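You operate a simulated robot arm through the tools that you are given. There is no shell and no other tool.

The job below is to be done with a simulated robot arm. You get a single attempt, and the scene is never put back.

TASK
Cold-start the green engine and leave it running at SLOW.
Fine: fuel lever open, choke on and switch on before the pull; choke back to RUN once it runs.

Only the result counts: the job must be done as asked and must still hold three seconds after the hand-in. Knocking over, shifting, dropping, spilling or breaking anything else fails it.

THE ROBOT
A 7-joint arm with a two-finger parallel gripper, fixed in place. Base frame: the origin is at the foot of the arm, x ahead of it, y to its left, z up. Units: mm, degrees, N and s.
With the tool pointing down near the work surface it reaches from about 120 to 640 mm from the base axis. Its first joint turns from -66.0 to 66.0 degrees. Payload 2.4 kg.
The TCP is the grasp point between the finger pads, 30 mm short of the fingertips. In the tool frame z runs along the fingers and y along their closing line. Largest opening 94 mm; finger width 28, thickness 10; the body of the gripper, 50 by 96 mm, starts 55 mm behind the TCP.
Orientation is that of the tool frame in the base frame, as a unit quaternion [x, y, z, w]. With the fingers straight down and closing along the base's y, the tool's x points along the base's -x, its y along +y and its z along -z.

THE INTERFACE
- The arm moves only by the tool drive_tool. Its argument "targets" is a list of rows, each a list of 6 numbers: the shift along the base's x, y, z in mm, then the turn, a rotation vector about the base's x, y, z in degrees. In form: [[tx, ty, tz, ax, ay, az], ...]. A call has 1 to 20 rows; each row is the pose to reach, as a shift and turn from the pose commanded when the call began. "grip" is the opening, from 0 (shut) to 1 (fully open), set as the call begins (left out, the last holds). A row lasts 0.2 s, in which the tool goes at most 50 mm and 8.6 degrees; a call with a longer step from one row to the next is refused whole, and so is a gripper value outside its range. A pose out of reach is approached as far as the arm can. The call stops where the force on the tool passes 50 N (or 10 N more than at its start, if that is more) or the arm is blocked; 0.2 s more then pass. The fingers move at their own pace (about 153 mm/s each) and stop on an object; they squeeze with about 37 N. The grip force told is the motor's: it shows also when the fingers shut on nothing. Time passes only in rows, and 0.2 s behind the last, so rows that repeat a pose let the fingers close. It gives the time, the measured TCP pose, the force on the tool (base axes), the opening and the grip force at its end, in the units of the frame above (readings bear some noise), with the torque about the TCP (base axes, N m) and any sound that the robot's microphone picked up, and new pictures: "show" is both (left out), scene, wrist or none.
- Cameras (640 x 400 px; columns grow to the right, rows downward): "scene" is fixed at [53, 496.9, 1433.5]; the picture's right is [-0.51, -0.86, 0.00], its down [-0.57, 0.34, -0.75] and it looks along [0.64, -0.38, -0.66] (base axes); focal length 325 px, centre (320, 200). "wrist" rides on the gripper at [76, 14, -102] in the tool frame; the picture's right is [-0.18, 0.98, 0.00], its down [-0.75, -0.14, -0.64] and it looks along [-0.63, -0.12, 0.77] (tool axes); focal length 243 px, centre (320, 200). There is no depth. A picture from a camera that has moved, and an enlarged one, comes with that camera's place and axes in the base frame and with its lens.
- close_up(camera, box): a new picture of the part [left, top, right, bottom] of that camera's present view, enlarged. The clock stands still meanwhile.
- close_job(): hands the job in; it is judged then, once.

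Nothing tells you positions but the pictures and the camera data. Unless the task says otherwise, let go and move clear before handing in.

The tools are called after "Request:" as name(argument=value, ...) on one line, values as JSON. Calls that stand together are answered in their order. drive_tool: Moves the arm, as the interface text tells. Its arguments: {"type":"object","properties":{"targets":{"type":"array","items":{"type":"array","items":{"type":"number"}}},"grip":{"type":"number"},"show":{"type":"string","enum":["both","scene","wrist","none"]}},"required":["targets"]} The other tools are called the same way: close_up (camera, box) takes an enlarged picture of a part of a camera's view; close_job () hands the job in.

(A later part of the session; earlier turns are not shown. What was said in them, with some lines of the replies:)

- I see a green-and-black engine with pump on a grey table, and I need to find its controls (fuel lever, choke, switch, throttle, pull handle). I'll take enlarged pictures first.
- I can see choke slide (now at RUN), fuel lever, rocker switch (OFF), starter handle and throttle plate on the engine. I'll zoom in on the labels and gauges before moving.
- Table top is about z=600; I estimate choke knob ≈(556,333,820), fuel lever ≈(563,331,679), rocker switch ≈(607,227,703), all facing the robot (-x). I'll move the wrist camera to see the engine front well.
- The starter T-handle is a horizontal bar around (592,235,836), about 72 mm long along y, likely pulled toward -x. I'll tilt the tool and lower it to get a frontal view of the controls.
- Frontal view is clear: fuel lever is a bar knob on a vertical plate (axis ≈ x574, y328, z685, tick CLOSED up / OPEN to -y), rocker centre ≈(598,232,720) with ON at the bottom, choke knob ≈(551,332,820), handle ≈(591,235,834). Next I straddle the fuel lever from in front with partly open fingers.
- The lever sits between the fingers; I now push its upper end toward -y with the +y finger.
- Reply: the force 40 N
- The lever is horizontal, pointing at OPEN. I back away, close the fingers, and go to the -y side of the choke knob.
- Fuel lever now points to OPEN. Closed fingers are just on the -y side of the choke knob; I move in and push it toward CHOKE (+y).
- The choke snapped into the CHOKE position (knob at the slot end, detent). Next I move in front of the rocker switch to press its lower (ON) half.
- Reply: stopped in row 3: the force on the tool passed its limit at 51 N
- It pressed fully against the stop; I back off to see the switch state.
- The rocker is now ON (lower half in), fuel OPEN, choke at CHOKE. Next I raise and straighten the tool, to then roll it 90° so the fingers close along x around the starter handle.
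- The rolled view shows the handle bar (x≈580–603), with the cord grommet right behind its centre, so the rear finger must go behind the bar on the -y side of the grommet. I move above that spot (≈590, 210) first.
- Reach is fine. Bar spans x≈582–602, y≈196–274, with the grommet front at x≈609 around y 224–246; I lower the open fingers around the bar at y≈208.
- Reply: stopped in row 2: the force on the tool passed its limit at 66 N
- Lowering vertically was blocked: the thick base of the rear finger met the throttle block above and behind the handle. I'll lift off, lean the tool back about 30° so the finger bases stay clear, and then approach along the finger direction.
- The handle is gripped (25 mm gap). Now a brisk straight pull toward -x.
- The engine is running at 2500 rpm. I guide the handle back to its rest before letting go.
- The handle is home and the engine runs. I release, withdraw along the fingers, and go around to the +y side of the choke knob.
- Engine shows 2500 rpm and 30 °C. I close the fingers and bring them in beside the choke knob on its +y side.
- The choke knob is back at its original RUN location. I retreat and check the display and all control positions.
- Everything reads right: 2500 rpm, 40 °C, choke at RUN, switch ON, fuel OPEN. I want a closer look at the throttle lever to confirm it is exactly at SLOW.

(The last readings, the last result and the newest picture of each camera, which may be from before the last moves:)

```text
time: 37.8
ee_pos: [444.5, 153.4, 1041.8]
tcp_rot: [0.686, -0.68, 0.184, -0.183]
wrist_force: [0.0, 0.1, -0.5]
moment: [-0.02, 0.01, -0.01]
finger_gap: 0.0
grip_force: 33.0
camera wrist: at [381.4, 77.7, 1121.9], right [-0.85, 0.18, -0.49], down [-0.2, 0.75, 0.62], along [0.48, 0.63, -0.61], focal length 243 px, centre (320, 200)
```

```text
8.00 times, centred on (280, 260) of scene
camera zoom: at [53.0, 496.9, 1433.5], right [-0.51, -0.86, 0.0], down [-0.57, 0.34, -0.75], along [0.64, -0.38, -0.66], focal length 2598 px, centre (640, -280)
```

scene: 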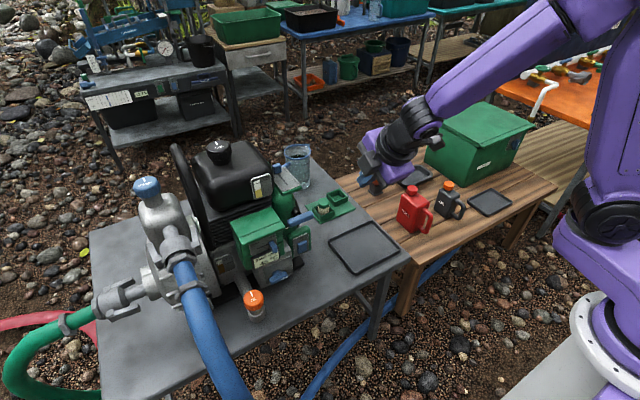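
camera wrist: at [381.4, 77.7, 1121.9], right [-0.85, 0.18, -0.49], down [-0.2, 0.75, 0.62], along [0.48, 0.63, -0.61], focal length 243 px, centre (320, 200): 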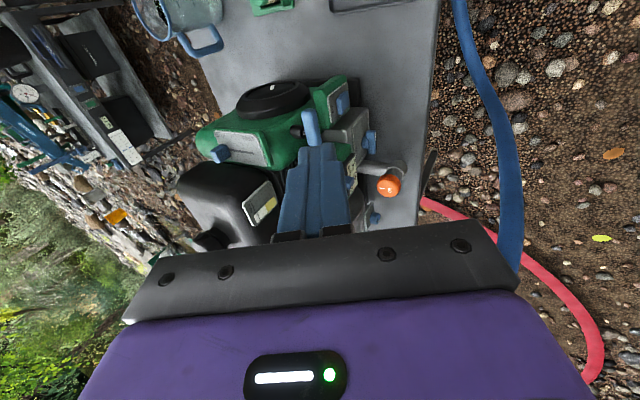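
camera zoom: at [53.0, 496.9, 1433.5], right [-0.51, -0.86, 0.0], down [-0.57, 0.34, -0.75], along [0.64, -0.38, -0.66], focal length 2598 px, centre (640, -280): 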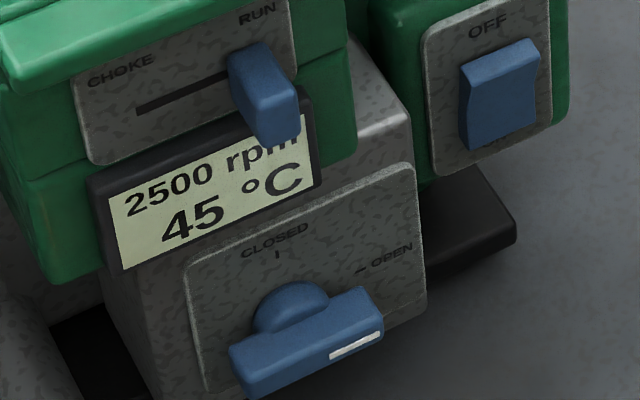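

The throttle lever sits at the SLOW mark (x≈716, label at x≈711). The engine has held a steady 2500 rpm since the choke went back to RUN, with fuel OPEN and the switch ON. The handle is home, nothing else looks disturbed and the arm is clear, so I'm handing in.

Request:
close_job()

```text
The job is handed in.
```

The green engine is started and was holding a steady 2500 rpm, with the throttle at SLOW, when I handed the job in. The result of the hand-in check was not reported back to me.

- **Before the pull:** I turned the fuel lever to OPEN, slid the choke to CHOKE and pressed the switch to ON. The first pull started the engine.
- **After the start:** I guided the starter handle back to its rest, let go, and slid the choke back to RUN. The display kept reading 2500 rpm, and the temperature climbed from 15 to 45 °C.
- **Throttle:** I didn't move the lever. It was already at the SLOW end, and a close-up at the end showed it still there.
- **Contact on the way:** While lowering toward the starter handle, the gripper was stopped at 66 N, most likely by the block under the throttle. I backed off and came in at an angle. Close-ups afterwards showed the throttle and handle unmoved, and nothing else looked shifted.

The gripper is closed and clear of the engine.
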